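You operate a simulated robot arm through the tools that you are given. There is no shell and no other tool. Be economical: measure what you need, move in short steps, check, and stop when the job is done.

You run a simulated robot arm. Do the job below in one go: nothing can be reset, and whatever is moved stays where it is left.

## Task
Clamp block B in the vice, oil its nut, then tighten it.
Fine: till the paint lines meet; can and spanner go back. Set down upright: what you pick out, green oil can.
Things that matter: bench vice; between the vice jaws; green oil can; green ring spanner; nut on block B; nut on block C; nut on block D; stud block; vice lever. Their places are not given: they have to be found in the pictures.

It is judged by the outcome, as a careful person would: the job done as asked, and still so three seconds after it is handed in. It fails if anything else is knocked over, pushed out of place, dropped, spilled or broken.

## Robot
A 5-joint arm with a two-finger parallel gripper, fixed in place. Base frame: the origin is at the foot of the arm, x ahead of it, y to its left, z up; the work surface is at about z = 1. Units: mm, rad, N and s.
With the tool pointing down near the work surface it reaches from about 260 to 600 mm from the base axis. Its first joint turns from -1.152 to 1.152 rad. The tool tilts only in the upright plane through the base axis and itself; it spins freely about its own axis. Payload 1.57 kg.
The tool frame sits at the grasp point between the pads (the TCP): z along the fingers, y along the line on which they close. The tips reach 30 mm beyond it. Largest opening 80 mm; finger width 17, thickness 12; the body of the gripper, 40 by 82 mm, starts 80 mm behind the TCP.
Orientation is told as [roll, pitch, yaw] about the base's x, y, z axes, in that order, counted from this pose: with the fingers straight down and closing along the base's y, the tool's x points along the base's -x, its y along +y and its z along -z.

## Interface
- The arm moves only by the tool play_rows. Its arguments are lists of equal length, an entry for each row: "translation": the shift along the tool's x, y, z in cm, a list of three; "dr": the turn, a rotation vector about the tool's x, y, z in rad, a list of three; "hand": the finger opening in cm, from 0 to 8. In form: {"translation": [[dx, dy, dz], ...], "dr": [[ax, ay, az], ...], "hand": [hand, ...]}. A call has 1 to 20 rows; each row shifts and turns the commanded pose from where the row before left it, along the tool's axes as they then stand. Rows are played at 5 a second. More than 50 mm and 0.15 rad between two rows, or a gripper value outside its range, and nothing of the call is played. Where a pose cannot be reached the arm comes as near as it can. A force on the tool above 40 N (or 10 N above the force at the start of the call, whichever is more), or a blocked arm, ends the call early, and 0.2 s more pass. The fingers move at their own pace (about 153 mm/s each) and stop on an object; they squeeze with about 34 N. The grip force told is the motor's: it shows also when the fingers shut on nothing. Time passes only in rows, and 0.2 s behind the last, so rows that do not move let the fingers close. The reply holds the time, the measured pose of the TCP, the force on the tool along the base axes, the opening and the grip force, in the units named above and with some noise, with the torque about the TCP (base axes, N m) and any sound that the robot's microphone picked up, and new pictures: "views" is both (left out), scene, wrist or none.
- Cameras (640 x 400 px; columns grow to the right, rows downward): "scene" is fixed at [38.1, 392.7, 539.6]; the picture's right is [-0.75, -0.66, 0.00], its down [-0.28, 0.33, -0.90] and it looks along [0.59, -0.68, -0.43] (base axes); focal length 327 px, centre (320, 200). "wrist" rides on the gripper at [72, -7, -122] in the tool frame; the picture's right is [0.09, 1.00, 0.00], its down [-0.84, 0.08, -0.54] and it looks along [-0.54, 0.05, 0.84] (tool axes); focal length 238 px, centre (320, 200).
- locate(camera, pixels): for up to 12 pixels [column, row] of the newest picture of that camera ("zoom" is the newest enlarged one), the place [x, y, z] in the base frame of the surface seen there, good to about 3 mm. It takes no simulated time.
- zoom(camera, box): a new picture of the part [left, top, right, bottom] of that camera's present view, enlarged. It takes no simulated time.
- finish_job(): hands the job in; it is judged then, once.

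Keep the steps short. Do not move on a guess: measure, check each grasp and each placing, and mend mistakes. In all there are 80 turns and 200 pictures (those below and enlarged ones count). Leave the gripper open and the arm clear of the work at the hand-in unless told otherwise, and finish with a single line.

The tools are called after "Call:" as a command line: name --argument value ..., lists and objects as JSON in quotes. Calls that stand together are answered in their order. play_rows: Moves the arm, as the interface text tells. Its arguments: {"type":"object","properties":{"translation":{"type":"array","items":{"type":"array","items":{"type":"number"}}},"dr":{"type":"array","items":{"type":"array","items":{"type":"number"}}},"hand":{"type":"array","items":{"type":"number"}},"views":{"type":"string","enum":["both","scene","wrist","none"]}},"required":["translation","dr","hand"]} The other tools are called the same way: locate (camera, pixels) gives the place of the surface under pixels of a picture; zoom (camera, box) takes an enlarged picture of a part of a camera's view; finish_job () hands the job in.

At the start:

```text
clock: 0.0
ee_pos: [402.8, -14.2, 391.5]
ee_rot: [0.002, 0.002, 0.001]
force: [-1.2, -0.2, 0.0]
wrist_torque: [0.02, 0.0, -0.01]
finger_gap: 80.0
gripper_force: 0.1
```

scene: 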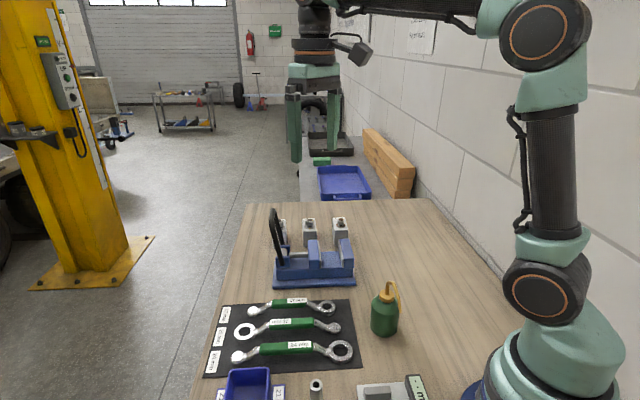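
wrist: 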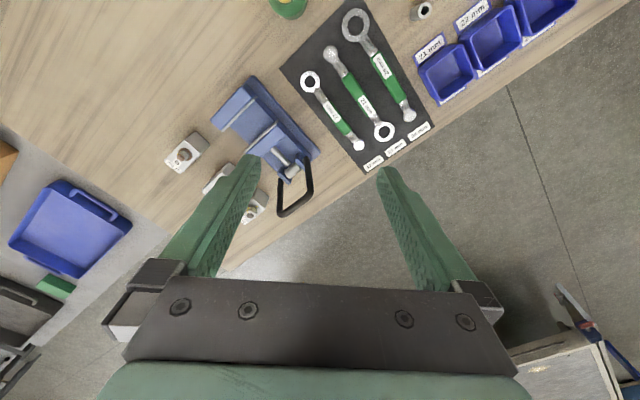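

I see the vice around (315,265), three blocks behind it, three spanners on a mat, and the oil can at (385,312). I'll enlarge these to read the labels.

Call:
zoom --camera "scene" --box '[255, 195, 375, 295]'

Call:
zoom --camera "scene" --box '[200, 280, 440, 400]'

Call:
zoom --camera "wrist" --box '[140, 60, 340, 230]'

Call:
zoom --camera "wrist" --box '[260, 0, 580, 180]'

```text
4.00 times, centred on (315, 245) of scene
```

zoom: 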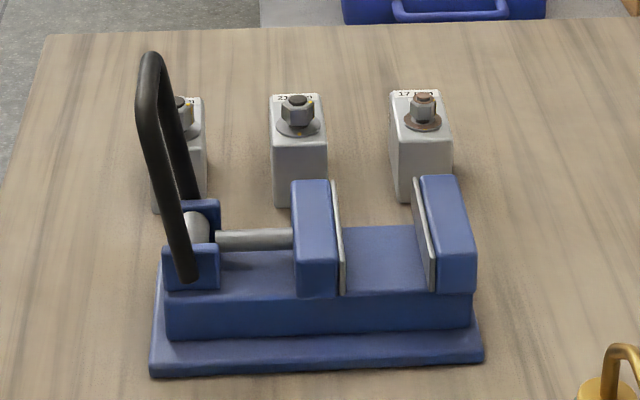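

```text
2.67 times, centred on (320, 340) of scene
```

zoom: 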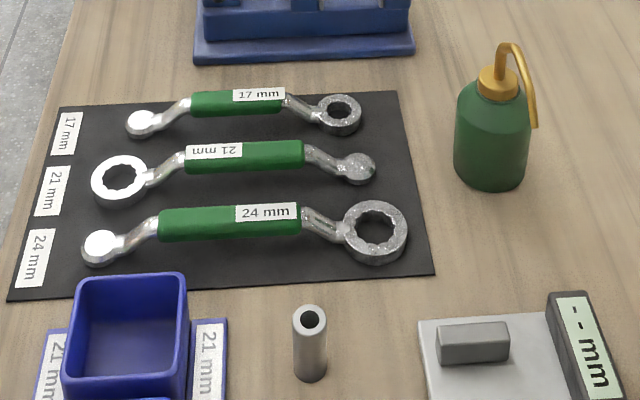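

```text
2.35 times, centred on (240, 145) of wrist
```

zoom: 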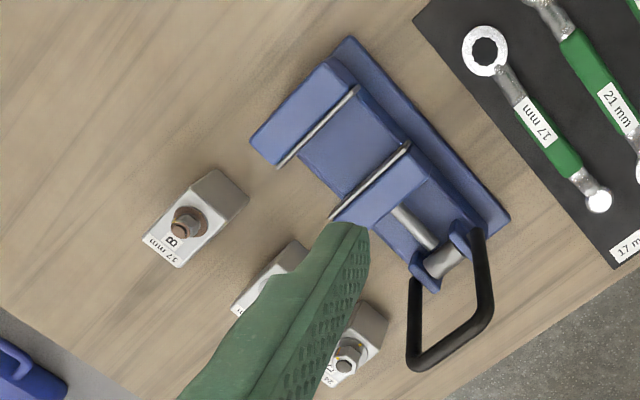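

```text
2.00 times, centred on (420, 90) of wrist
```

zoom: 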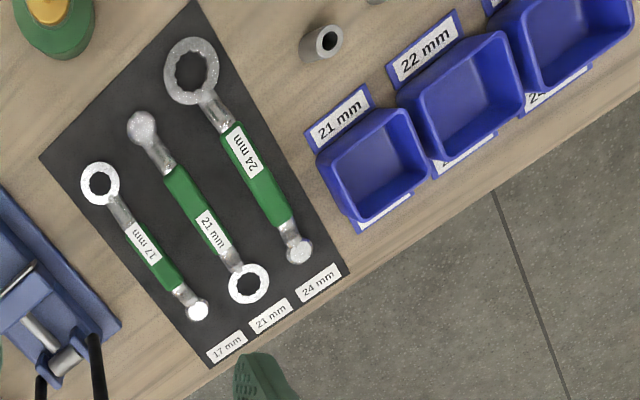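

Block B is the right-hand one in the scene, with the rusty 17 mm nut, so the 17 mm spanner is the one to use. Next I'll measure the block, vice, lever and can.

Call:
locate --camera "scene" --pixels '[[340.7, 219.5], [334, 228], [346, 228], [335, 243], [347, 244], [272.5, 210], [282, 262], [312, 241], [320.5, 250], [341, 250], [347, 241], [330, 257]]'

Call:
locate --camera "wrist" --pixels '[[185, 153], [172, 163], [213, 143], [197, 134], [224, 117], [248, 97], [266, 122], [262, 146], [294, 209], [308, 165], [295, 172], [284, 180]]'

Call:
locate --camera "scene" --pixels '[[327, 306], [289, 301], [254, 311], [384, 325], [386, 305], [387, 296], [391, 283], [400, 312], [400, 326], [370, 326], [375, 348], [385, 336]]'

Call:
zoom --camera "scene" --box '[300, 200, 380, 250]'

```text
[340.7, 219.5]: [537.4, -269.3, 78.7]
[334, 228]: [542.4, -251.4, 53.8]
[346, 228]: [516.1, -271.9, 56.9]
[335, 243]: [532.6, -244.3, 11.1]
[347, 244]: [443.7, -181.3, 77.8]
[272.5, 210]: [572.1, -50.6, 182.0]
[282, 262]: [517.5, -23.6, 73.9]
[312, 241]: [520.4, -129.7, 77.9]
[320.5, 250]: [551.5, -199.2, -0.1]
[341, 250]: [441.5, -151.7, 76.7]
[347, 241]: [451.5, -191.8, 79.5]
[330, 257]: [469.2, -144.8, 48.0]
```

```text
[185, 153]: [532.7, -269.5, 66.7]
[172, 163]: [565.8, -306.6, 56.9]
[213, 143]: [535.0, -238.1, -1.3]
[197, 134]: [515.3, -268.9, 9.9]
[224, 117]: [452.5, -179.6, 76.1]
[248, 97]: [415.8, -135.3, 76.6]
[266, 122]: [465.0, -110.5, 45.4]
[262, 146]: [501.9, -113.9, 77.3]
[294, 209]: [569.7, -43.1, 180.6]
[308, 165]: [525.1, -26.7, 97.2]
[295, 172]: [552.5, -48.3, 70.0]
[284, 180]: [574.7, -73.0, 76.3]
```

```text
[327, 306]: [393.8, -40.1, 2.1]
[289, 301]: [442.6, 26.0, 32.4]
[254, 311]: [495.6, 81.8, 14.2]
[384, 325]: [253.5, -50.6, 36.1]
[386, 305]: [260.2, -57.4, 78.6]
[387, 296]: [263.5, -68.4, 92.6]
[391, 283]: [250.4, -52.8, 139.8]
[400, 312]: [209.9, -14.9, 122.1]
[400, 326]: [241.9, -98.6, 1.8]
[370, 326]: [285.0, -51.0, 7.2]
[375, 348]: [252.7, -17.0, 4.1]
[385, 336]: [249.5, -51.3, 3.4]
```

```text
8.00 times, centred on (340, 225) of scene
```

zoom: 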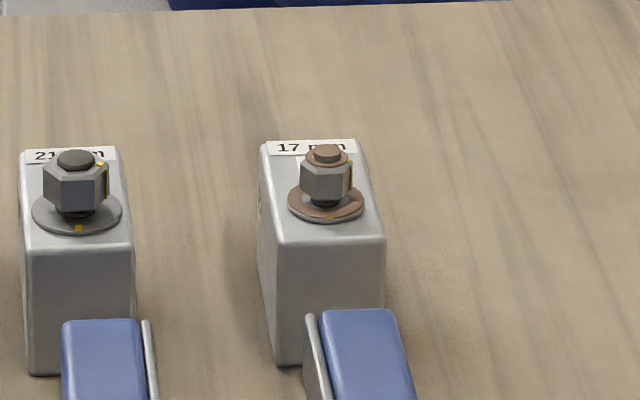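

Block B is near (535,-270), close to the arm's reach limit, and the bench is turned about 41° to the base. I'll move the camera over the vice and block B for an accurate view.

Call:
play_rows --translation '[[-1.2, -4.4, 2], [-1.2, -4.4, 2], [-1.2, -4.4, 2], [-1.2, -4.4, 2], [0, 0, 0]]' --dr '[[0, 0, 0], [0, 0, 0], [0, 0, 0], [0, 0, 0], [0, 0, 0]]' --hand '[8, 8, 8, 8, 8]' --views "both"

```text
clock: 1.2
ee_pos: [451.8, -190.9, 309.6]
ee_rot: [0.0, 0.0, 0.0]
force: [-0.3, -1.0, 0.1]
wrist_torque: [0.02, -0.03, 0.03]
finger_gap: 80.1
gripper_force: 0.1
```

scene: 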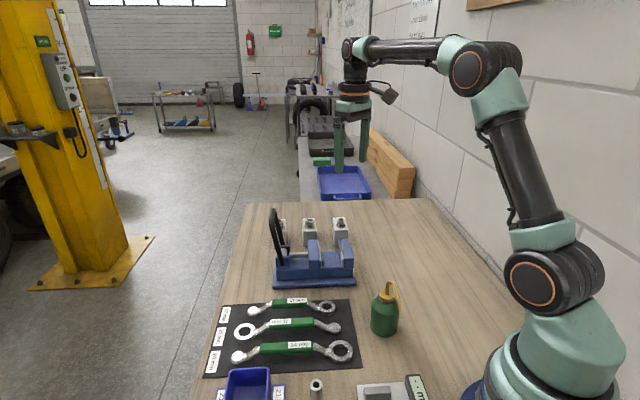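
wrist: 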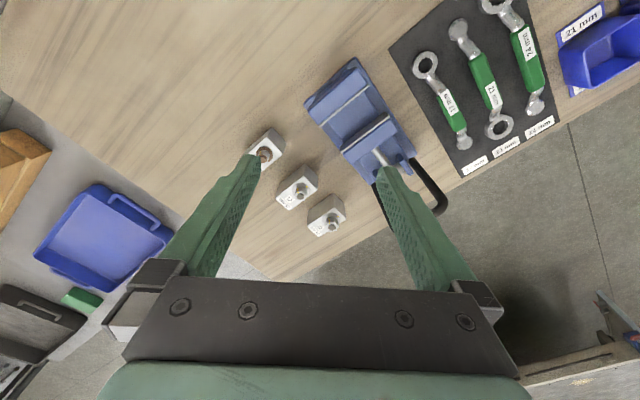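

The blocks are around (265–325,150–215) and the vice is at (360,115). I'll enlarge this to get the edges.

Call:
zoom --camera "wrist" --box '[240, 50, 400, 150]'

Call:
zoom --camera "wrist" --box '[225, 110, 353, 190]'

```text
4.00 times, centred on (320, 100) of wrist
```

zoom: 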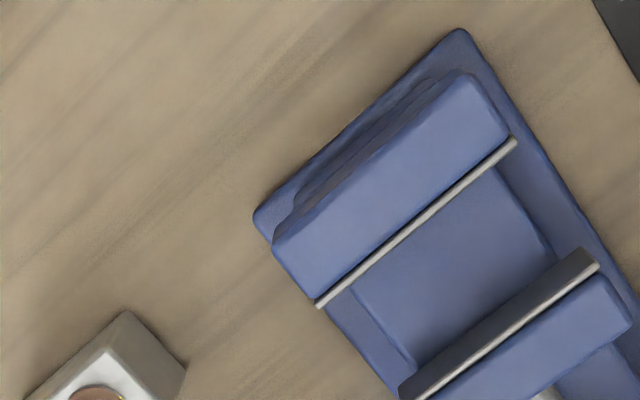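

```text
5.00 times, centred on (289, 150) of wrist
```

zoom: 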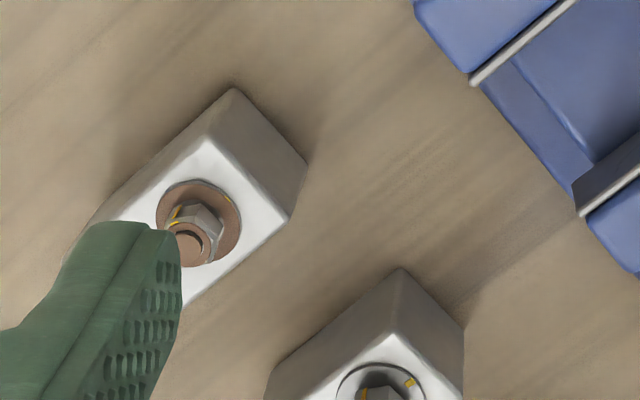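

I'll measure the jaw faces, the block B corners and the floor between the jaws.

Call:
locate --camera "zoom" --pixels '[[207, 145], [283, 223], [122, 217], [185, 294], [196, 245], [230, 94], [300, 165], [475, 78], [585, 207], [560, 110]]'

Call:
locate --camera "wrist" --pixels '[[369, 85.5], [368, 86.2], [320, 126], [389, 116.5], [388, 117.5], [345.5, 149], [358, 116], [337, 133], [352, 94], [383, 130], [372, 165], [380, 158]]'

```text
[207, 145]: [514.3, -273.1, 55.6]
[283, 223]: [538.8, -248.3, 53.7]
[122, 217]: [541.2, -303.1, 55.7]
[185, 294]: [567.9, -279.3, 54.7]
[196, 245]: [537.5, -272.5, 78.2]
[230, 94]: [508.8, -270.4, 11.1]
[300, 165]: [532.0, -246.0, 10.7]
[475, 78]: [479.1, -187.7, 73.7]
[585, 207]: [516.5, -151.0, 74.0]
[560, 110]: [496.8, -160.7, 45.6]
```

```text
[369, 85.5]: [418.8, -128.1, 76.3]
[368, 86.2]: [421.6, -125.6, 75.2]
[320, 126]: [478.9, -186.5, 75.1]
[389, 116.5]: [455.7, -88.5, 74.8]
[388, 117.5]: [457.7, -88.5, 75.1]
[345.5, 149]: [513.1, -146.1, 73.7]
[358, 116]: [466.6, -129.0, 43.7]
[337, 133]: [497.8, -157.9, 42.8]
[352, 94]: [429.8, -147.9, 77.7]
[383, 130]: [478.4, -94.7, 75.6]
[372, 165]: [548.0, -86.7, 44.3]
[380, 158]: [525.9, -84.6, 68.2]
```

Block B has its top centre near (540,-275), with its sides at about 44° and -46°. It is roughly 35 mm along the jaw direction and 40 mm across it. The jaws leave about 53 mm, centred at (467,-137). I'll turn the gripper to 44° so the fingers close along the 40 mm side, then hover above block B.

Call:
play_rows --translation '[[0, 0, 0], [0, 0, 0], [0, 0, 0], [0, 0, 0], [0, 0, 0], [0, 0, 0], [-0.12, -3.0, 3], [-0.12, -3.0, 3], [-0.12, -3.0, 3], [-0.12, -3.0, 3], [0, 0, 0], [0, 0, 0]]' --dr '[[0, 0, -0.128], [0, 0, -0.128], [0, 0, -0.128], [0, 0, -0.128], [0, 0, -0.128], [0, 0, -0.128], [0, 0, 0], [0, 0, 0], [0, 0, 0], [0, 0, 0], [0, 0, 0], [0, 0, 0]]' --hand '[8, 8, 8, 8, 8, 8, 8, 8, 8, 8, 8, 8]' --views "both"

```text
clock: 3.8
ee_pos: [526.9, -262.1, 206.6]
ee_rot: [0.001, 0.001, 0.768]
force: [-0.6, 0.5, -0.9]
wrist_torque: [0.01, 0.01, 0.0]
finger_gap: 79.9
gripper_force: 0.0
out of reach, approached as far as the arm can: row 10
```

scene: 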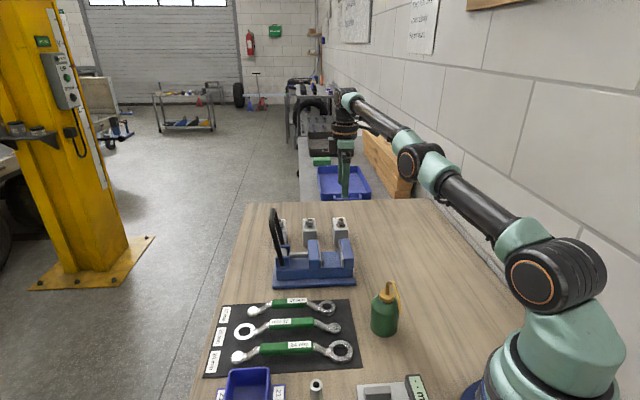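
wrist: 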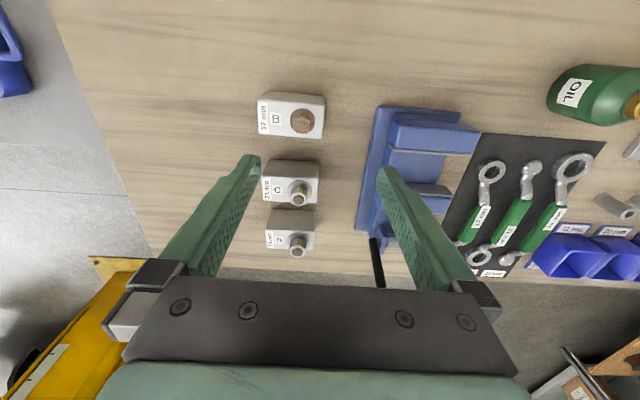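

The move hit the reach limit at this height (r≈589). Reach should grow lower down, so I'll descend a little and check.

Call:
play_rows --translation '[[0, 0, 3], [0, 0, 3], [0, 0, 0]]' --dr '[[0, 0, 0], [0, 0, 0], [0, 0, 0]]' --hand '[8, 8, 8]' --views "wrist"

Call:
zoom --camera "wrist" --box '[240, 80, 400, 180]'

```text
clock: 4.6
ee_pos: [534.4, -266.2, 145.0]
ee_rot: [0.002, -0.001, 0.769]
force: [-0.8, -0.3, 0.0]
wrist_torque: [0.02, -0.03, 0.03]
finger_gap: 80.2
gripper_force: 0.0
out of reach, approached as far as the arm can: row 1, 2
```

wrist: 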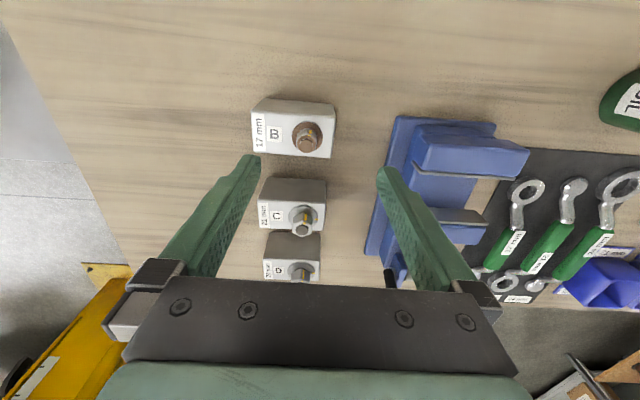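

```text
4.00 times, centred on (320, 130) of wrist
```

zoom: 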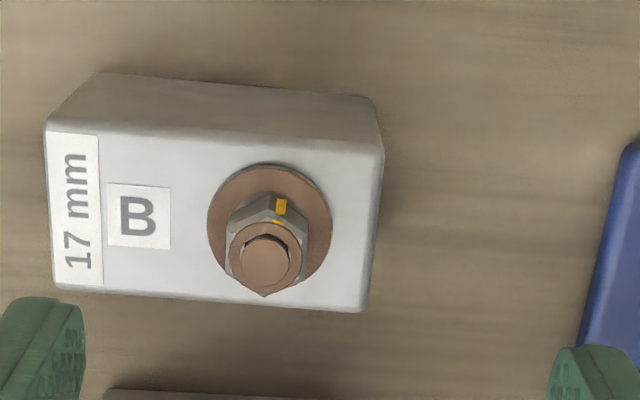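

The block is longer than I first measured, because a finger hid one end, and the stud is off-centre. I'll measure its corners again.

Call:
locate --camera "zoom" --pixels '[[50, 127], [382, 152], [58, 282], [360, 308], [265, 253], [282, 205], [103, 76], [370, 100], [200, 110]]'

Call:
locate --camera "wrist" --pixels '[[267, 178], [325, 182], [258, 204], [326, 207]]'

```text
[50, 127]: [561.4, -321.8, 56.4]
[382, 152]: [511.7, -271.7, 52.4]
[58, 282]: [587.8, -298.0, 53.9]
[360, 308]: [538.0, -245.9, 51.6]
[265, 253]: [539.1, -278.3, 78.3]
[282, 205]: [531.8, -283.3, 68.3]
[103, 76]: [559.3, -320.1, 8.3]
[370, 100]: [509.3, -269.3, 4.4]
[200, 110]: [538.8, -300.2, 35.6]
```

```text
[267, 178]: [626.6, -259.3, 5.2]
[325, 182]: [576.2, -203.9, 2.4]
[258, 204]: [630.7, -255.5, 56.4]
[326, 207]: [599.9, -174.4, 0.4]
```

Block B is really about 70 × 36 mm, centred near (550,-284), r≈619, which is too far for a vertical grip at its middle. I'll grip it across the 36 mm side at its near end and drag it about 50 mm toward -x on the bench. Then I'll regrip it lengthwise for the vice. First I turn the gripper to yaw -0.785.

Call:
play_rows --translation '[[0, 0, 0], [0, 0, 0], [0, 0, 0], [0, 0, 0], [0, 0, 0], [0, 0, 0], [0, 0, 0], [0, 0, 0], [0, 0, 0], [0, 0, 0], [0, 0, 0], [0, 0, 0]]' --dr '[[0, 0, 0.1412], [0, 0, 0.1412], [0, 0, 0.1412], [0, 0, 0.1412], [0, 0, 0.1412], [0, 0, 0.1412], [0, 0, 0.1412], [0, 0, 0.1412], [0, 0, 0.1412], [0, 0, 0.1412], [0, 0, 0.1412], [0, 0, 0]]' --hand '[8, 8, 8, 8, 8, 8, 8, 8, 8, 8, 8, 8]' --views "wrist"

```text
clock: 7.2
ee_pos: [533.7, -265.7, 147.4]
ee_rot: [0.0, 0.001, -0.787]
force: [-0.1, 0.8, 0.4]
wrist_torque: [0.02, 0.0, -0.02]
finger_gap: 79.9
gripper_force: 0.1
```

wrist: 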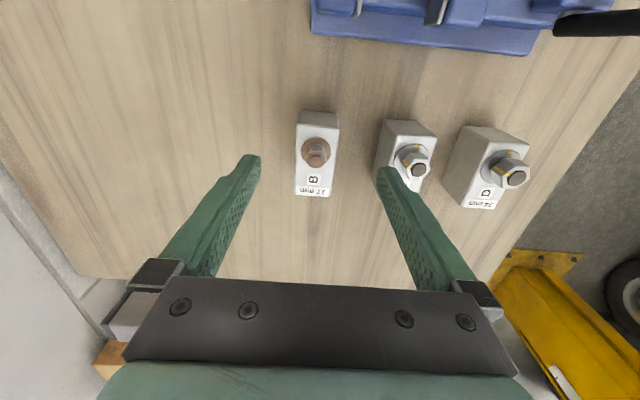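

Block C sits near the right finger, so I'll measure the gap between B and C and the position of B in this view.

Call:
zoom --camera "wrist" --box '[270, 100, 430, 200]'

Call:
locate --camera "zoom" --pixels '[[110, 108], [272, 108], [105, 375], [245, 378], [475, 95], [455, 265], [190, 205], [130, 58], [275, 62]]'

```text
4.00 times, centred on (350, 150) of wrist
```

zoom: 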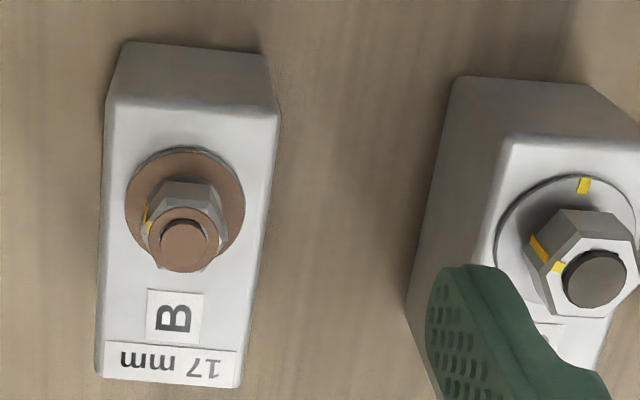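

```text
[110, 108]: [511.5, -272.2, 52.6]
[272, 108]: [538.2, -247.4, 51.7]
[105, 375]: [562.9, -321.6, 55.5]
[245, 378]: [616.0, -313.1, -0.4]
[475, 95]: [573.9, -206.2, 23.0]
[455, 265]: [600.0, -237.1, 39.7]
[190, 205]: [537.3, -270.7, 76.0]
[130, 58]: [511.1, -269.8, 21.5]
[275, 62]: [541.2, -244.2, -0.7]
```

Clear: B's side and C's side are about 52 mm apart. The gripper needs only -2 mm to be centred on B's width. I'll narrow the fingers to 62 mm and go down partway.

Call:
play_rows --translation '[[0, -0.2, 2], [0, 0, 2], [0, 0, 2], [0, 0, 0]]' --dr '[[0, 0, 0], [0, 0, 0], [0, 0, 0], [0, 0, 0]]' --hand '[6.2, 6.2, 6.2, 6.2]' --views "wrist"

```text
clock: 8.2
ee_pos: [536.3, -269.3, 85.0]
ee_rot: [0.001, 0.001, -0.786]
force: [-0.6, -0.5, 0.0]
wrist_torque: [0.04, 0.03, -0.01]
finger_gap: 62.1
gripper_force: 0.1
out of reach, approached as far as the arm can: row 1
```

wrist: 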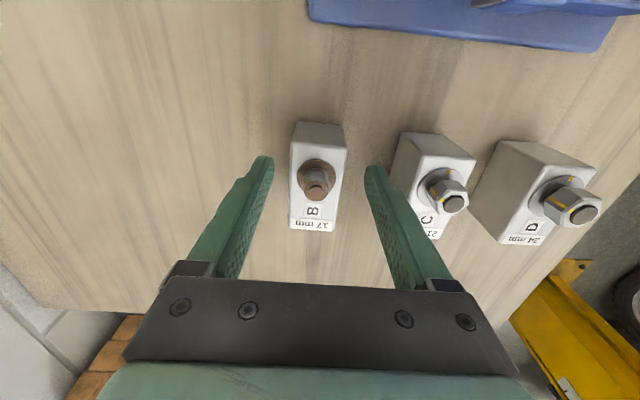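

Centred on the block (n≈189) at z=85. I'll go down 47 mm to z≈38 and close.

Call:
play_rows --translation '[[0, -0.1, 1.6], [0, 0, 1.6], [0, 0, 1.5], [0, 0, 0], [0, 0, 0], [0, 0, 0], [0, 0, 0]]' --dr '[[0, 0, 0], [0, 0, 0], [0, 0, 0], [0, 0, 0], [0, 0, 0], [0, 0, 0], [0, 0, 0]]' --hand '[6.2, 6.2, 6.2, 6.2, 3, 3, 3]' --views "wrist"

```text
clock: 9.8
ee_pos: [534.6, -270.7, 38.9]
ee_rot: [-0.001, 0.003, -0.786]
force: [0.0, -1.7, 0.1]
wrist_torque: [-0.06, -0.11, -0.06]
finger_gap: 40.1
gripper_force: 33.4
```

wrist: 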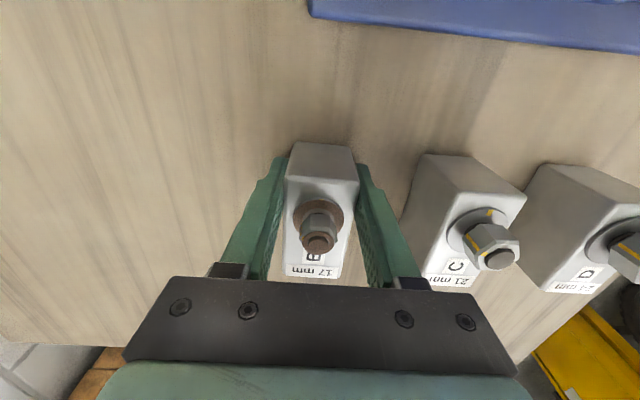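

Gripped: gap 40 mm with 33 N. I'll drag the block 50 mm toward -x along the bench, which stays clear of the vice.

Call:
play_rows --translation '[[0.59, -0.59, 0], [0.59, -0.59, 0], [0.59, -0.59, 0], [0.59, -0.59, 0], [0.59, -0.59, 0], [0.59, -0.59, 0], [0, 0, 0]]' --dr '[[0, 0, 0], [0, 0, 0], [0, 0, 0], [0, 0, 0], [0, 0, 0], [0, 0, 0], [0, 0, 0]]' --hand '[3, 3, 3, 3, 3, 3, 3]' --views "wrist"

```text
clock: 11.4
ee_pos: [524.7, -290.3, 39.7]
ee_rot: [-0.001, -0.003, -0.785]
force: [3.7, 9.5, 22.6]
wrist_torque: [0.58, 0.38, -0.17]
finger_gap: 40.2
gripper_force: 34.2
out of reach, approached as far as the arm can: row 1, 2, 3, 4, 5, 6
```

wrist: 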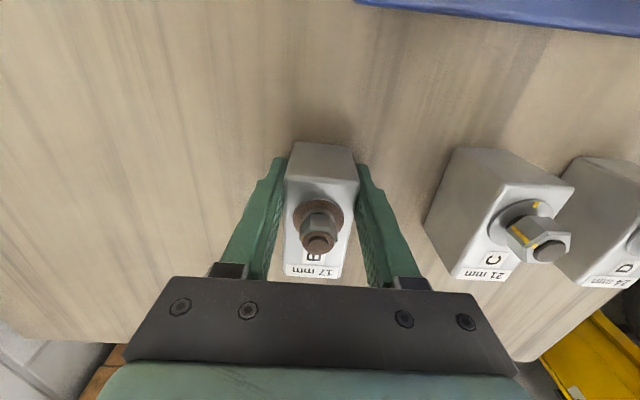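

The arm slid along its reach limit instead of coming inward, and it presses down with 22 N. I'll try a small purely radial inward pull with a slight lift.

Call:
play_rows --translation '[[0, 0, -0.1], [0.48, -0.14, 0], [0.48, -0.14, 0], [0.48, -0.14, 0], [0.48, -0.14, 0], [0, 0, 0]]' --dr '[[0, 0, 0], [0, 0, 0], [0, 0, 0], [0, 0, 0], [0, 0, 0], [0, 0, 0]]' --hand '[3, 3, 3, 3, 3, 3]' --views "none"

```text
clock: 12.8
ee_pos: [524.0, -290.8, 39.6]
ee_rot: [0.0, -0.002, -0.785]
force: [8.6, 4.9, 19.3]
wrist_torque: [0.33, 0.19, -0.17]
finger_gap: 39.8
gripper_force: 33.8
out of reach, approached as far as the arm can: row 2, 3, 4, 5
```

Still stuck at the fully stretched pose. I'll lift a few millimetres, which also gives me the weight, and then pull inward.

Call:
play_rows --translation '[[0, 0, -0.4], [0, 0, -0.4], [0.48, -0.14, -0.2], [0.48, -0.14, 0], [0.48, -0.14, 0], [0, 0, 0]]' --dr '[[0, 0, 0], [0, 0, 0], [0, 0, 0], [0, 0, 0], [0, 0, 0], [0, 0, 0]]' --hand '[3, 3, 3, 3, 3, 3]' --views "wrist"

```text
clock: 14.2
ee_pos: [524.1, -291.4, 45.0]
ee_rot: [0.0, 0.002, -0.786]
force: [-0.1, -0.3, -5.1]
wrist_torque: [0.08, 0.04, 0.01]
finger_gap: 39.6
gripper_force: 34.0
out of reach, approached as far as the arm can: row 3, 4, 5
```

wrist: 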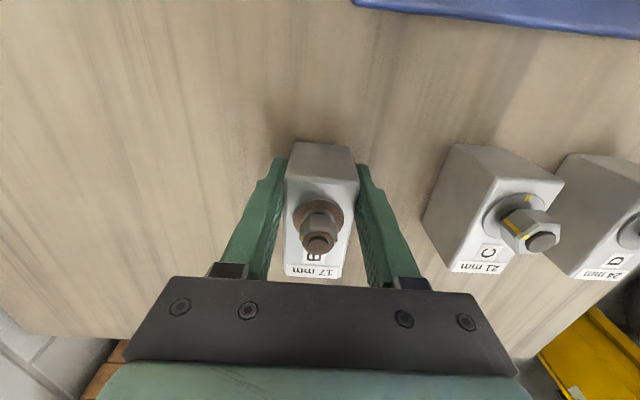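

Force is -5 N, so the block is off the bench, weighs about 0.5 kg and is held level. I'll lift further to get away from the stretched pose, then try inward.

Call:
play_rows --translation '[[0, 0, -2], [0, 0, -2], [0, 0, -2], [0, 0, -2], [0, 0, 0], [1, -0.3, 0], [1, -0.3, 0], [1, -0.3, 0], [0, 0, 0]]' --dr '[[0, 0, 0], [0, 0, 0], [0, 0, 0], [0, 0, 0], [0, 0, 0], [0, 0, 0], [0, 0, 0], [0, 0, 0], [0, 0, 0]]' --hand '[3, 3, 3, 3, 3, 3, 3, 3, 3]' --views "wrist"

```text
clock: 16.2
ee_pos: [524.3, -290.9, 124.8]
ee_rot: [0.0, -0.001, -0.787]
force: [-0.1, 0.6, -4.5]
wrist_torque: [0.04, 0.08, -0.02]
finger_gap: 39.9
gripper_force: 33.9
out of reach, approached as far as the arm can: row 6, 7, 8
```

wrist: 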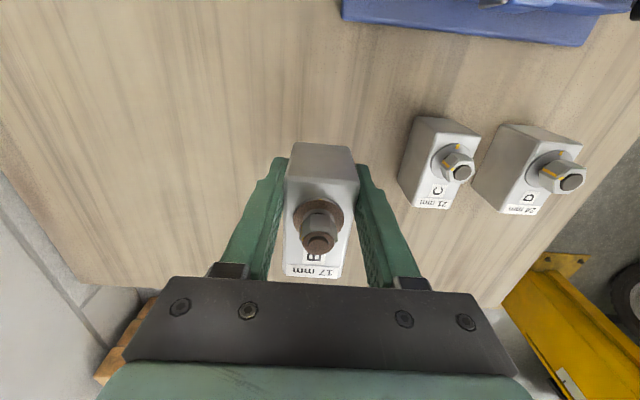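

The block stays level and firmly held, but inward moves are still refused here, probably because the elbow is straight. I'll rise to where the reach is shorter, drop a little so the elbow bends, and then try inward.

Call:
play_rows --translation '[[0, 0, -3], [0, 0, -3], [0, 0, -3], [0, 0, 2], [0, 0, 2], [1, -0.3, 0], [1, -0.3, 0], [1, -0.3, 0], [0, 0, 0]]' --dr '[[0, 0, 0], [0, 0, 0], [0, 0, 0], [0, 0, 0], [0, 0, 0], [0, 0, 0], [0, 0, 0], [0, 0, 0], [0, 0, 0]]' --hand '[3, 3, 3, 3, 3, 3, 3, 3, 3]' --views "scene"

```text
clock: 18.2
ee_pos: [518.1, -288.9, 175.4]
ee_rot: [0.001, 0.001, -0.785]
force: [0.2, 0.4, -6.1]
wrist_torque: [0.06, 0.07, -0.03]
finger_gap: 39.8
gripper_force: 33.9
out of reach, approached as far as the arm can: row 1, 2, 3, 5, 6, 7, 8
```

scene: 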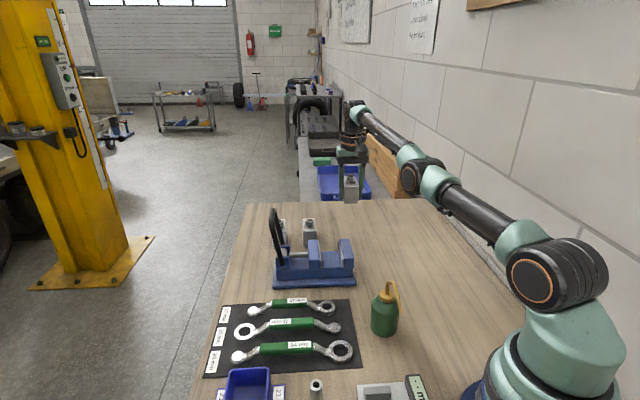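

The data suggest the arm is locked fully straight: radius follows the straight-arm curve whatever I command radially. The space inward is free at this height, so I'll try larger inward steps to unlock it.

Call:
play_rows --translation '[[2.88, -0.82, 0], [2.88, -0.82, 0], [2.88, -0.82, 0], [0, 0, 0], [0, 0, 0]]' --dr '[[0, 0, 0], [0, 0, 0], [0, 0, 0], [0, 0, 0], [0, 0, 0]]' --hand '[3, 3, 3, 3, 3]' --views "none"

```text
clock: 19.4
ee_pos: [516.3, -287.9, 174.8]
ee_rot: [0.0, 0.002, -0.786]
force: [0.0, -0.5, -4.1]
wrist_torque: [0.06, 0.03, 0.02]
finger_gap: 39.8
gripper_force: 33.9
out of reach, approached as far as the arm can: row 1, 2, 3
```

A little progress: r went from 593.2 to 591.1. I'll repeat it.

Call:
play_rows --translation '[[2.88, -0.82, 0], [0, 0, 0], [2.88, -0.82, 0], [0, 0, 0], [2.88, -0.82, 0], [0, 0, 0]]' --dr '[[0, 0, 0], [0, 0, 0], [0, 0, 0], [0, 0, 0], [0, 0, 0], [0, 0, 0]]' --hand '[3, 3, 3, 3, 3, 3]' --views "none"

```text
clock: 20.8
ee_pos: [518.0, -289.0, 173.8]
ee_rot: [0.001, 0.002, -0.785]
force: [-0.1, 0.2, -3.0]
wrist_torque: [0.04, 0.08, 0.0]
finger_gap: 39.6
gripper_force: 34.0
out of reach, approached as far as the arm can: row 1, 3, 5
```

Zero rows are accepted and only inward ones are refused, so the elbow may have bent to the wrong side and hit its limit. I'll stretch it straight, go down so the forearm bends the right way, and then pull inward.

Call:
play_rows --translation '[[-2.0, 0.57, 0], [-2.0, 0.57, 0], [0, 0, 2], [0, 0, 2], [0, 0, 2], [1, -0.28, 0], [1, -0.28, 0], [1, -0.28, 0], [0, 0, 0]]' --dr '[[0, 0, 0], [0, 0, 0], [0, 0, 0], [0, 0, 0], [0, 0, 0], [0, 0, 0], [0, 0, 0], [0, 0, 0], [0, 0, 0]]' --hand '[3, 3, 3, 3, 3, 3, 3, 3, 3]' --views "none"

```text
clock: 22.8
ee_pos: [523.8, -290.4, 113.7]
ee_rot: [0.001, 0.004, -0.786]
force: [-1.0, -0.7, -4.0]
wrist_torque: [0.07, 0.04, 0.01]
finger_gap: 39.8
gripper_force: 34.1
out of reach, approached as far as the arm can: row 1, 2, 4, 6, 7, 8
```

Still straight. I'll tilt the fingers toward the base while moving inward, which should bend the elbow the right way. Then I'll move in and tilt back upright.

Call:
play_rows --translation '[[2.4, -0.69, 0], [2.4, -0.69, 0], [1.0, -0.28, 0], [1.0, -0.28, 0], [0, 0, 0]]' --dr '[[0.0386, 0.1346, 0], [0.0386, 0.1346, 0], [0, 0, 0], [0, 0, 0], [0, 0, 0]]' --hand '[3, 3, 3, 3, 3]' --views "scene"

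```text
clock: 24.0
ee_pos: [453.9, -253.2, 123.7]
ee_rot: [-0.078, 0.268, -0.797]
force: [0.8, 0.5, -3.6]
wrist_torque: [0.08, 0.06, 0.01]
finger_gap: 40.1
gripper_force: 33.5
out of reach, approached as far as the arm can: row 1, 2
```

scene: 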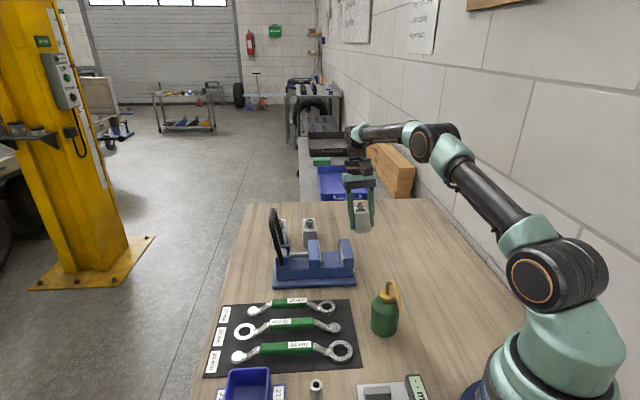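

Unlocked: the arm is bent again and the block is still held. I'll tilt back upright and check.

Call:
play_rows --translation '[[0, 0, 0], [0, 0, 0], [0, 0, 0]]' --dr '[[-0.0386, -0.1346, 0], [-0.0386, -0.1346, 0], [0, 0, 0]]' --hand '[3, 3, 3]' --views "wrist"

```text
clock: 24.8
ee_pos: [455.6, -253.2, 122.7]
ee_rot: [0.001, -0.001, -0.784]
force: [-0.6, 1.0, -5.1]
wrist_torque: [0.05, 0.1, 0.0]
finger_gap: 39.7
gripper_force: 34.1
```

wrist: 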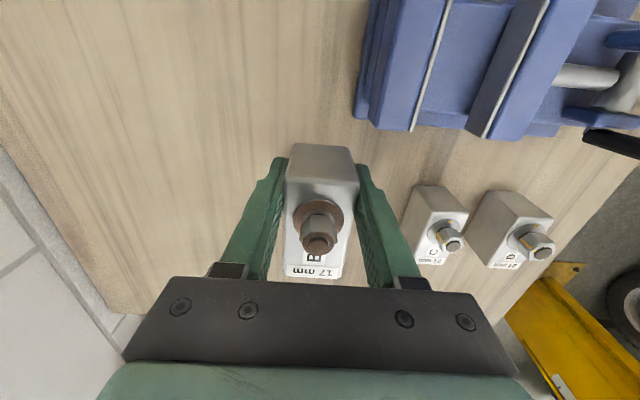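

Upright. The block was at TCP z≈39 when on the bench. I'll move 18 mm away from the vice and lower it gently.

Call:
play_rows --translation '[[0.1, -1.8, 0], [0, 0, 2.5], [0, 0, 2.5], [0, 0, 2.0], [0, 0, 1.0], [0, 0, 0.25], [0, 0, 0]]' --dr '[[0, 0, 0], [0, 0, 0], [0, 0, 0], [0, 0, 0], [0, 0, 0], [0, 0, 0], [0, 0, 0]]' --hand '[3, 3, 3, 3, 3, 3, 3]' --views "none"

```text
clock: 26.4
ee_pos: [441.4, -265.0, 40.6]
ee_rot: [-0.002, 0.0, -0.786]
force: [0.2, 0.6, -4.1]
wrist_torque: [0.06, 0.07, -0.03]
finger_gap: 39.7
gripper_force: 34.0
```

Call:
play_rows --translation '[[0, 0, 0.1], [0, 0, 0.1], [0, 0, 0.05], [0, 0, 0]]' --dr '[[0, 0, 0], [0, 0, 0], [0, 0, 0], [0, 0, 0]]' --hand '[3, 3, 3, 3]' --views "none"

```text
clock: 27.4
ee_pos: [441.5, -264.6, 39.1]
ee_rot: [-0.001, -0.001, -0.783]
force: [-3.8, 5.7, 13.0]
wrist_torque: [0.16, 0.21, -0.06]
finger_gap: 39.7
gripper_force: 33.8
```

The upward force shows it is on the bench. I'll open, rise, and turn to yaw +0.785 for the lengthwise grip.

Call:
play_rows --translation '[[0, 0, 0], [0, 0, 0], [0, 0, -2.5], [0, 0, -2.5], [0, 0, -3], [0, 0, -3], [0, 0, 0], [0, 0, 0], [0, 0, 0], [0, 0, 0], [0, 0, 0], [0, 0, 0], [0, 0, 0], [0, 0, 0], [0, 0, 0], [0, 0, 0], [0, 0, 0], [0, 0, 0]]' --dr '[[0, 0, 0], [0, 0, 0], [0, 0, 0], [0, 0, 0], [0, 0, 0], [0, 0, 0], [0, 0, -0.1427], [0, 0, -0.1427], [0, 0, -0.1427], [0, 0, -0.1427], [0, 0, -0.1427], [0, 0, -0.1427], [0, 0, -0.1427], [0, 0, -0.1427], [0, 0, -0.1427], [0, 0, -0.1427], [0, 0, -0.1427], [0, 0, 0]]' --hand '[6, 6, 6, 6, 6, 6, 8, 8, 8, 8, 8, 8, 8, 8, 8, 8, 8, 8]' --views "wrist"

Call:
zoom --camera "wrist" --box '[240, 110, 400, 210]'

```text
clock: 31.2
ee_pos: [440.0, -264.7, 148.4]
ee_rot: [0.0, -0.001, 0.789]
force: [-0.4, 0.2, -0.2]
wrist_torque: [0.0, -0.02, 0.03]
finger_gap: 80.0
gripper_force: 0.0
```

wrist: 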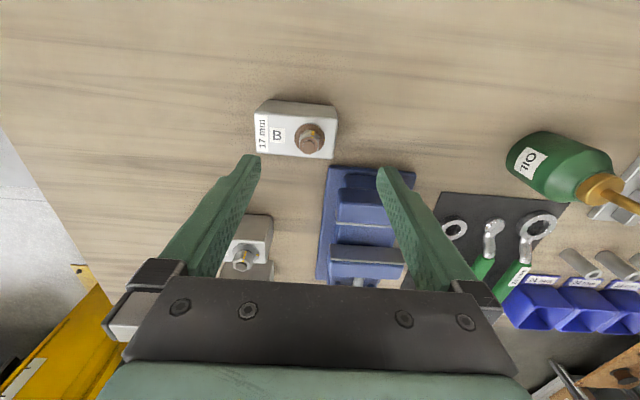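

```text
4.00 times, centred on (320, 160) of wrist
```

zoom: 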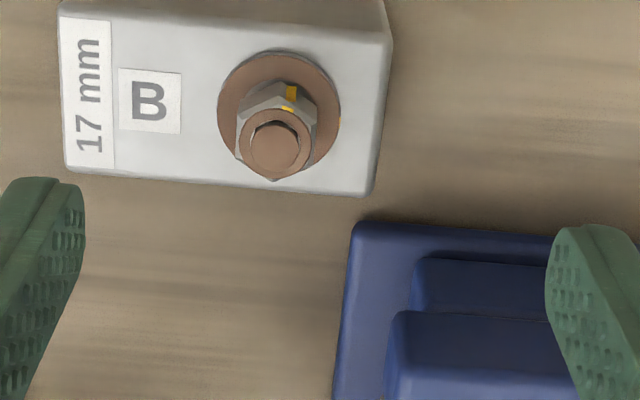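

I'll measure the block's corners and the nearest corner of the vice.

Call:
locate --camera "zoom" --pixels '[[66, 20], [386, 38], [72, 165], [370, 192], [278, 140], [290, 92], [365, 225], [400, 315], [340, 390]]'

Call:
locate --camera "wrist" --pixels '[[268, 98], [333, 103], [330, 168], [415, 172], [385, 185], [338, 200], [330, 248]]'

```text
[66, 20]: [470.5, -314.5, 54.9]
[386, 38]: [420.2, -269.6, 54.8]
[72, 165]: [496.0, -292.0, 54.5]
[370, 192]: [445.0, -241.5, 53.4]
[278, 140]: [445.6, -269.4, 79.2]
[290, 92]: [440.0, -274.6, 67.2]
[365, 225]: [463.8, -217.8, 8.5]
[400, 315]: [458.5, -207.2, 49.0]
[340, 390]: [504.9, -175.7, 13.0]
```

```text
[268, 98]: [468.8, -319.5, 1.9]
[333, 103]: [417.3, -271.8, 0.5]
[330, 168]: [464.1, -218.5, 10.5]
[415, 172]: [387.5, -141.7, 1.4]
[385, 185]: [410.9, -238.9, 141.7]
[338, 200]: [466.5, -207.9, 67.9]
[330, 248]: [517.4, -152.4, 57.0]
```

Block B's centre is (458,-279) at yaw ≈45°, length about 70 mm. The vice corner is clear. I'll move over the centre, down to z≈90, and look.

Call:
play_rows --translation '[[-0.22, -2.31, 0], [0, 0, 3], [0, 0, 2.5], [0, 0, 0]]' --dr '[[0, 0, 0], [0, 0, 0], [0, 0, 0], [0, 0, 0]]' --hand '[8, 8, 8, 8]' --views "wrist"

Call:
zoom --camera "wrist" --box '[240, 120, 400, 220]'

```text
clock: 32.2
ee_pos: [459.0, -280.5, 92.7]
ee_rot: [-0.001, -0.002, 0.784]
force: [-0.1, -0.7, -0.7]
wrist_torque: [-0.02, 0.0, 0.0]
finger_gap: 80.3
gripper_force: 0.1
```

wrist: 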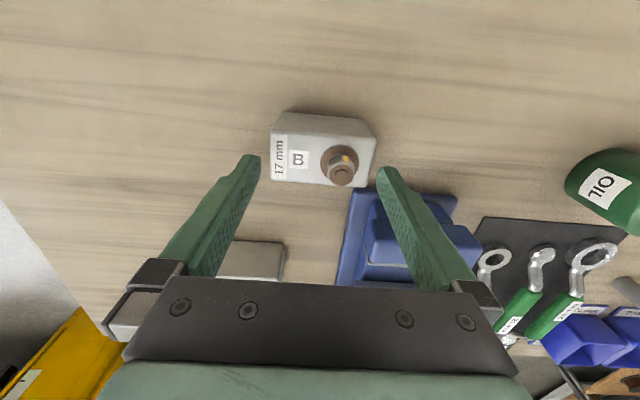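

```text
4.00 times, centred on (320, 170) of wrist
```

zoom: 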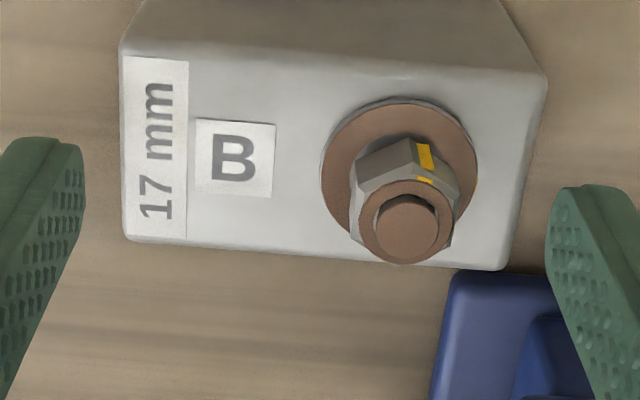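

Both fingers clear the block's ends. I'll descend to z≈39 and close.

Call:
play_rows --translation '[[0, 0, 1.2], [0, 0, 1.2], [0, 0, 1.5], [0, 0, 1.5], [0, 0, 0], [0, 0, 0], [0, 0, 0]]' --dr '[[0, 0, 0], [0, 0, 0], [0, 0, 0], [0, 0, 0], [0, 0, 0], [0, 0, 0], [0, 0, 0]]' --hand '[8, 8, 8, 8, 8, 6, 6]' --views "wrist"

```text
clock: 33.8
ee_pos: [459.6, -279.6, 38.3]
ee_rot: [0.001, -0.001, 0.786]
force: [0.6, -0.4, -0.2]
wrist_torque: [-0.04, -0.08, -0.01]
finger_gap: 75.1
gripper_force: 34.7
```

wrist: 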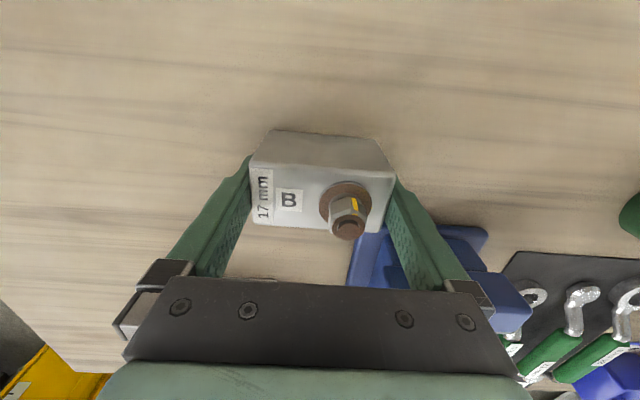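

Held: gap 75 mm, 35 N. I'll lift 12 cm and move toward the vice.

Call:
play_rows --translation '[[0, 0, -1], [0, 0, -3], [0, 0, -4], [0, 0, -4], [0, 0, 0]]' --dr '[[0, 0, 0], [0, 0, 0], [0, 0, 0], [0, 0, 0], [0, 0, 0]]' --hand '[6, 6, 6, 6, 6]' --views "both"

```text
clock: 35.0
ee_pos: [459.7, -280.3, 159.9]
ee_rot: [0.001, -0.001, 0.786]
force: [0.1, -0.7, -4.0]
wrist_torque: [-0.04, 0.01, -0.01]
finger_gap: 74.7
gripper_force: 34.1
```

scene: 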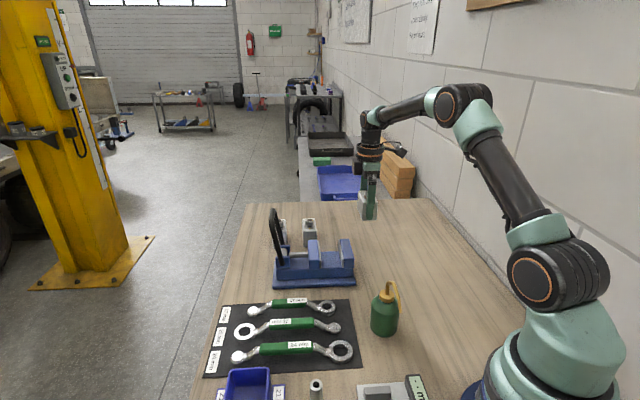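
wrist: 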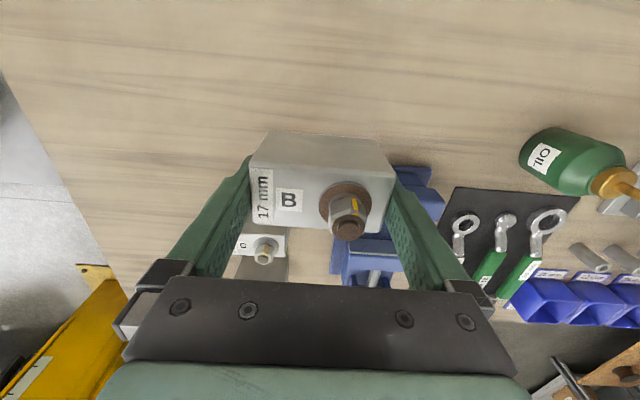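

I'll check where the block sits relative to the TCP before going to the vice.

Call:
zoom --camera "wrist" --box '[240, 120, 400, 250]'

Call:
locate --camera "wrist" --pixels '[[260, 165], [300, 169], [340, 172], [380, 176], [260, 220], [300, 224], [378, 230], [346, 230], [270, 133], [370, 142]]'

```text
3.08 times, centred on (320, 185) of wrist
```

zoom: 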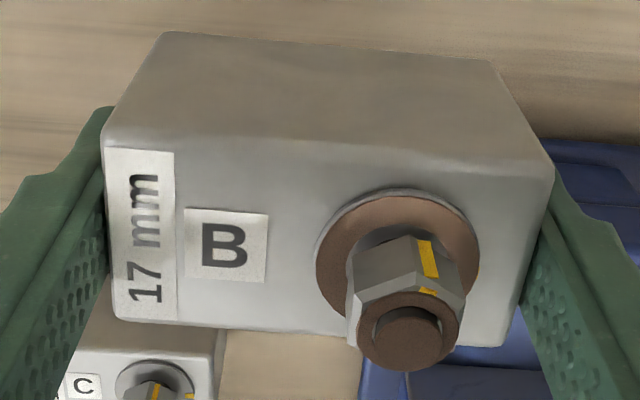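

```text
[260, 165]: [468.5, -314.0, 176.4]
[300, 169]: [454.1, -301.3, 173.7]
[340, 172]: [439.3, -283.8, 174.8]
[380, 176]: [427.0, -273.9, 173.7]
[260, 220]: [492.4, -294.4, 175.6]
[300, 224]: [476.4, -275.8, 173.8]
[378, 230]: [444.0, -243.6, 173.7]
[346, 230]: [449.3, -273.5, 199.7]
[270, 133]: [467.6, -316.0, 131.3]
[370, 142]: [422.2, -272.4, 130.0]
```

The block is centred in the gripper to within about 1 mm. I'll move above the middle of the jaws, target (468,-137.5), staying at z=160.

Call:
play_rows --translation '[[-2.66, 2.39, 0], [-2.66, 2.39, 0], [-2.66, 2.39, 0], [-2.66, 2.39, 0], [0, 0, 0], [0, 0, 0]]' --dr '[[0, 0, 0], [0, 0, 0], [0, 0, 0], [0, 0, 0], [0, 0, 0], [0, 0, 0]]' --hand '[6, 6, 6, 6, 6, 6]' --views "both"

Call:
zoom --camera "scene" --box '[255, 195, 375, 295]'

Call:
zoom --camera "wrist" --box '[220, 100, 420, 240]'

```text
clock: 36.4
ee_pos: [466.8, -137.9, 158.8]
ee_rot: [0.0, 0.0, 0.785]
force: [-0.1, -0.2, -4.1]
wrist_torque: [0.02, -0.03, 0.0]
finger_gap: 74.8
gripper_force: 34.1
```

scene: 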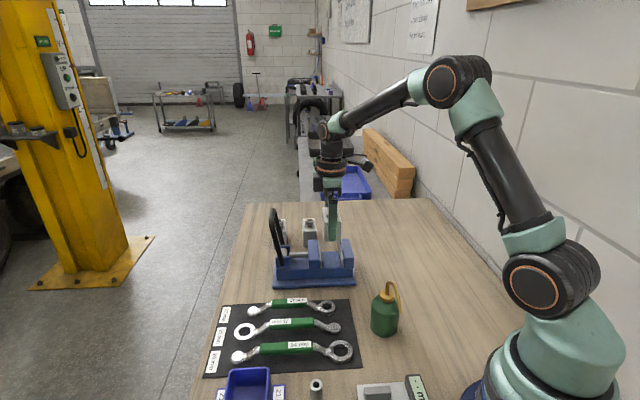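
wrist: 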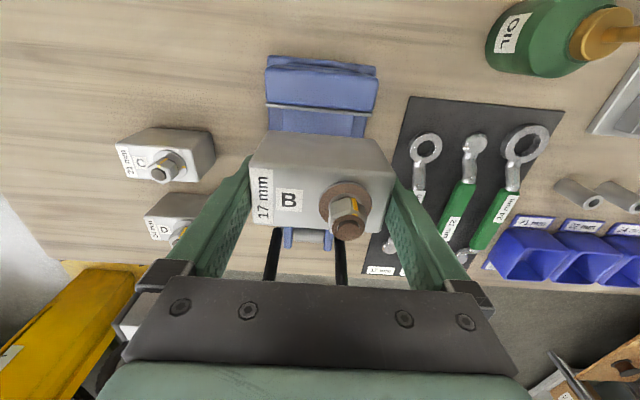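

```text
4.00 times, centred on (315, 245) of scene
```

zoom: 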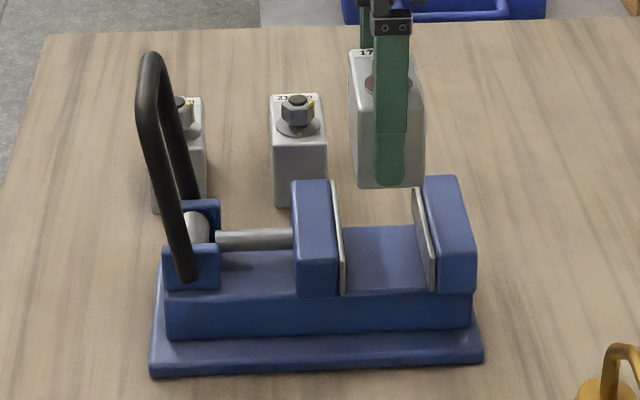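

```text
2.86 times, centred on (320, 170) of wrist
```

zoom: 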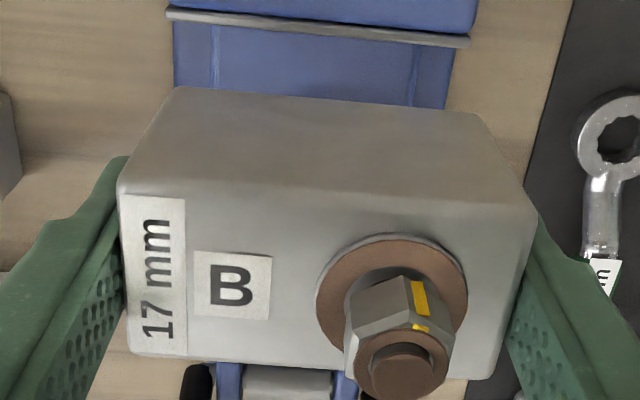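

I'll measure the jaw faces from the scene view to set the centre precisely.

Call:
locate --camera "zoom" --pixels '[[330, 33], [250, 22], [420, 43], [300, 190]]'

Call:
locate --camera "scene" --pixels '[[319, 243], [319.5, 246], [320.3, 254], [320.5, 258], [338.6, 244], [339.5, 249], [341.5, 257], [342.5, 262], [330, 254], [322, 262], [338, 262], [333, 237]]'

```text
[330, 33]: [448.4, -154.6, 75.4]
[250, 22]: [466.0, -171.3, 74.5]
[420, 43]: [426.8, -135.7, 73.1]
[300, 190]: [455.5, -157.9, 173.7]
```

```text
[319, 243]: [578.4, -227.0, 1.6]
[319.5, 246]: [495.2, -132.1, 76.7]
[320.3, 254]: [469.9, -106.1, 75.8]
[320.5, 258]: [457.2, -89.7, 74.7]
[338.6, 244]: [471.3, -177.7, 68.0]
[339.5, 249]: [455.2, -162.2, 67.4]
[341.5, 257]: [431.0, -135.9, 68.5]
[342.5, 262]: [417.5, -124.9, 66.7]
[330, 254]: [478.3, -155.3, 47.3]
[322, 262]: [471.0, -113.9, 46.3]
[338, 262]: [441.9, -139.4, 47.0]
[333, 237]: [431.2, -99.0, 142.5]
```

The jaw faces are at m≈207.7 and 257.5, so the centre is 232.6, and the block is at 232.5. Centred. The floor is at z≈46, so contact is expected at TCP z≈84. I'll lower partway and check.

Call:
play_rows --translation '[[0, 0, 2], [0, 0, 2], [0, 0, 1], [0, 0, 1], [0, 0, 0]]' --dr '[[0, 0, 0], [0, 0, 0], [0, 0, 0], [0, 0, 0], [0, 0, 0]]' --hand '[6, 6, 6, 6, 6]' --views "none"

Call:
zoom --camera "scene" --box '[255, 195, 375, 295]'

```text
clock: 37.6
ee_pos: [466.8, -137.5, 98.7]
ee_rot: [0.0, 0.0, 0.785]
force: [-0.3, 0.4, -3.9]
wrist_torque: [0.05, 0.02, 0.0]
finger_gap: 74.4
gripper_force: 34.1
```

```text
4.00 times, centred on (315, 245) of scene
```

zoom: 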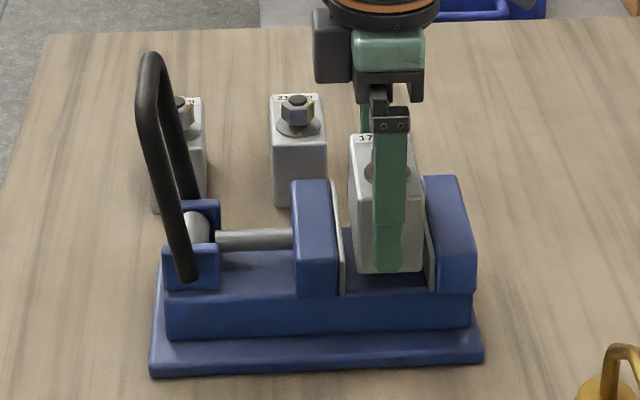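

It's between the jaws with clearance on both sides. I'll lower it to contact.

Call:
play_rows --translation '[[0, 0, 0.6], [0, 0, 0.4], [0, 0, 0.2], [0, 0, 0.1], [0, 0, 0]]' --dr '[[0, 0, 0], [0, 0, 0], [0, 0, 0], [0, 0, 0], [0, 0, 0]]' --hand '[6, 6, 6, 6, 6]' --views "none"

```text
clock: 38.8
ee_pos: [466.8, -137.5, 86.6]
ee_rot: [0.001, 0.001, 0.786]
force: [1.1, -0.1, -4.0]
wrist_torque: [0.0, 0.01, 0.04]
finger_gap: 74.8
gripper_force: 33.6
```

Call:
play_rows --translation '[[0, 0, 0.1], [0, 0, 0.1], [0, 0, 0]]' --dr '[[0, 0, 0], [0, 0, 0], [0, 0, 0]]' --hand '[6, 6, 6]' --views "none"

```text
clock: 39.6
ee_pos: [466.4, -137.4, 85.3]
ee_rot: [0.001, -0.001, 0.785]
force: [-0.5, 0.3, -3.4]
wrist_torque: [-0.02, -0.03, -0.03]
finger_gap: 74.8
gripper_force: 33.6
```

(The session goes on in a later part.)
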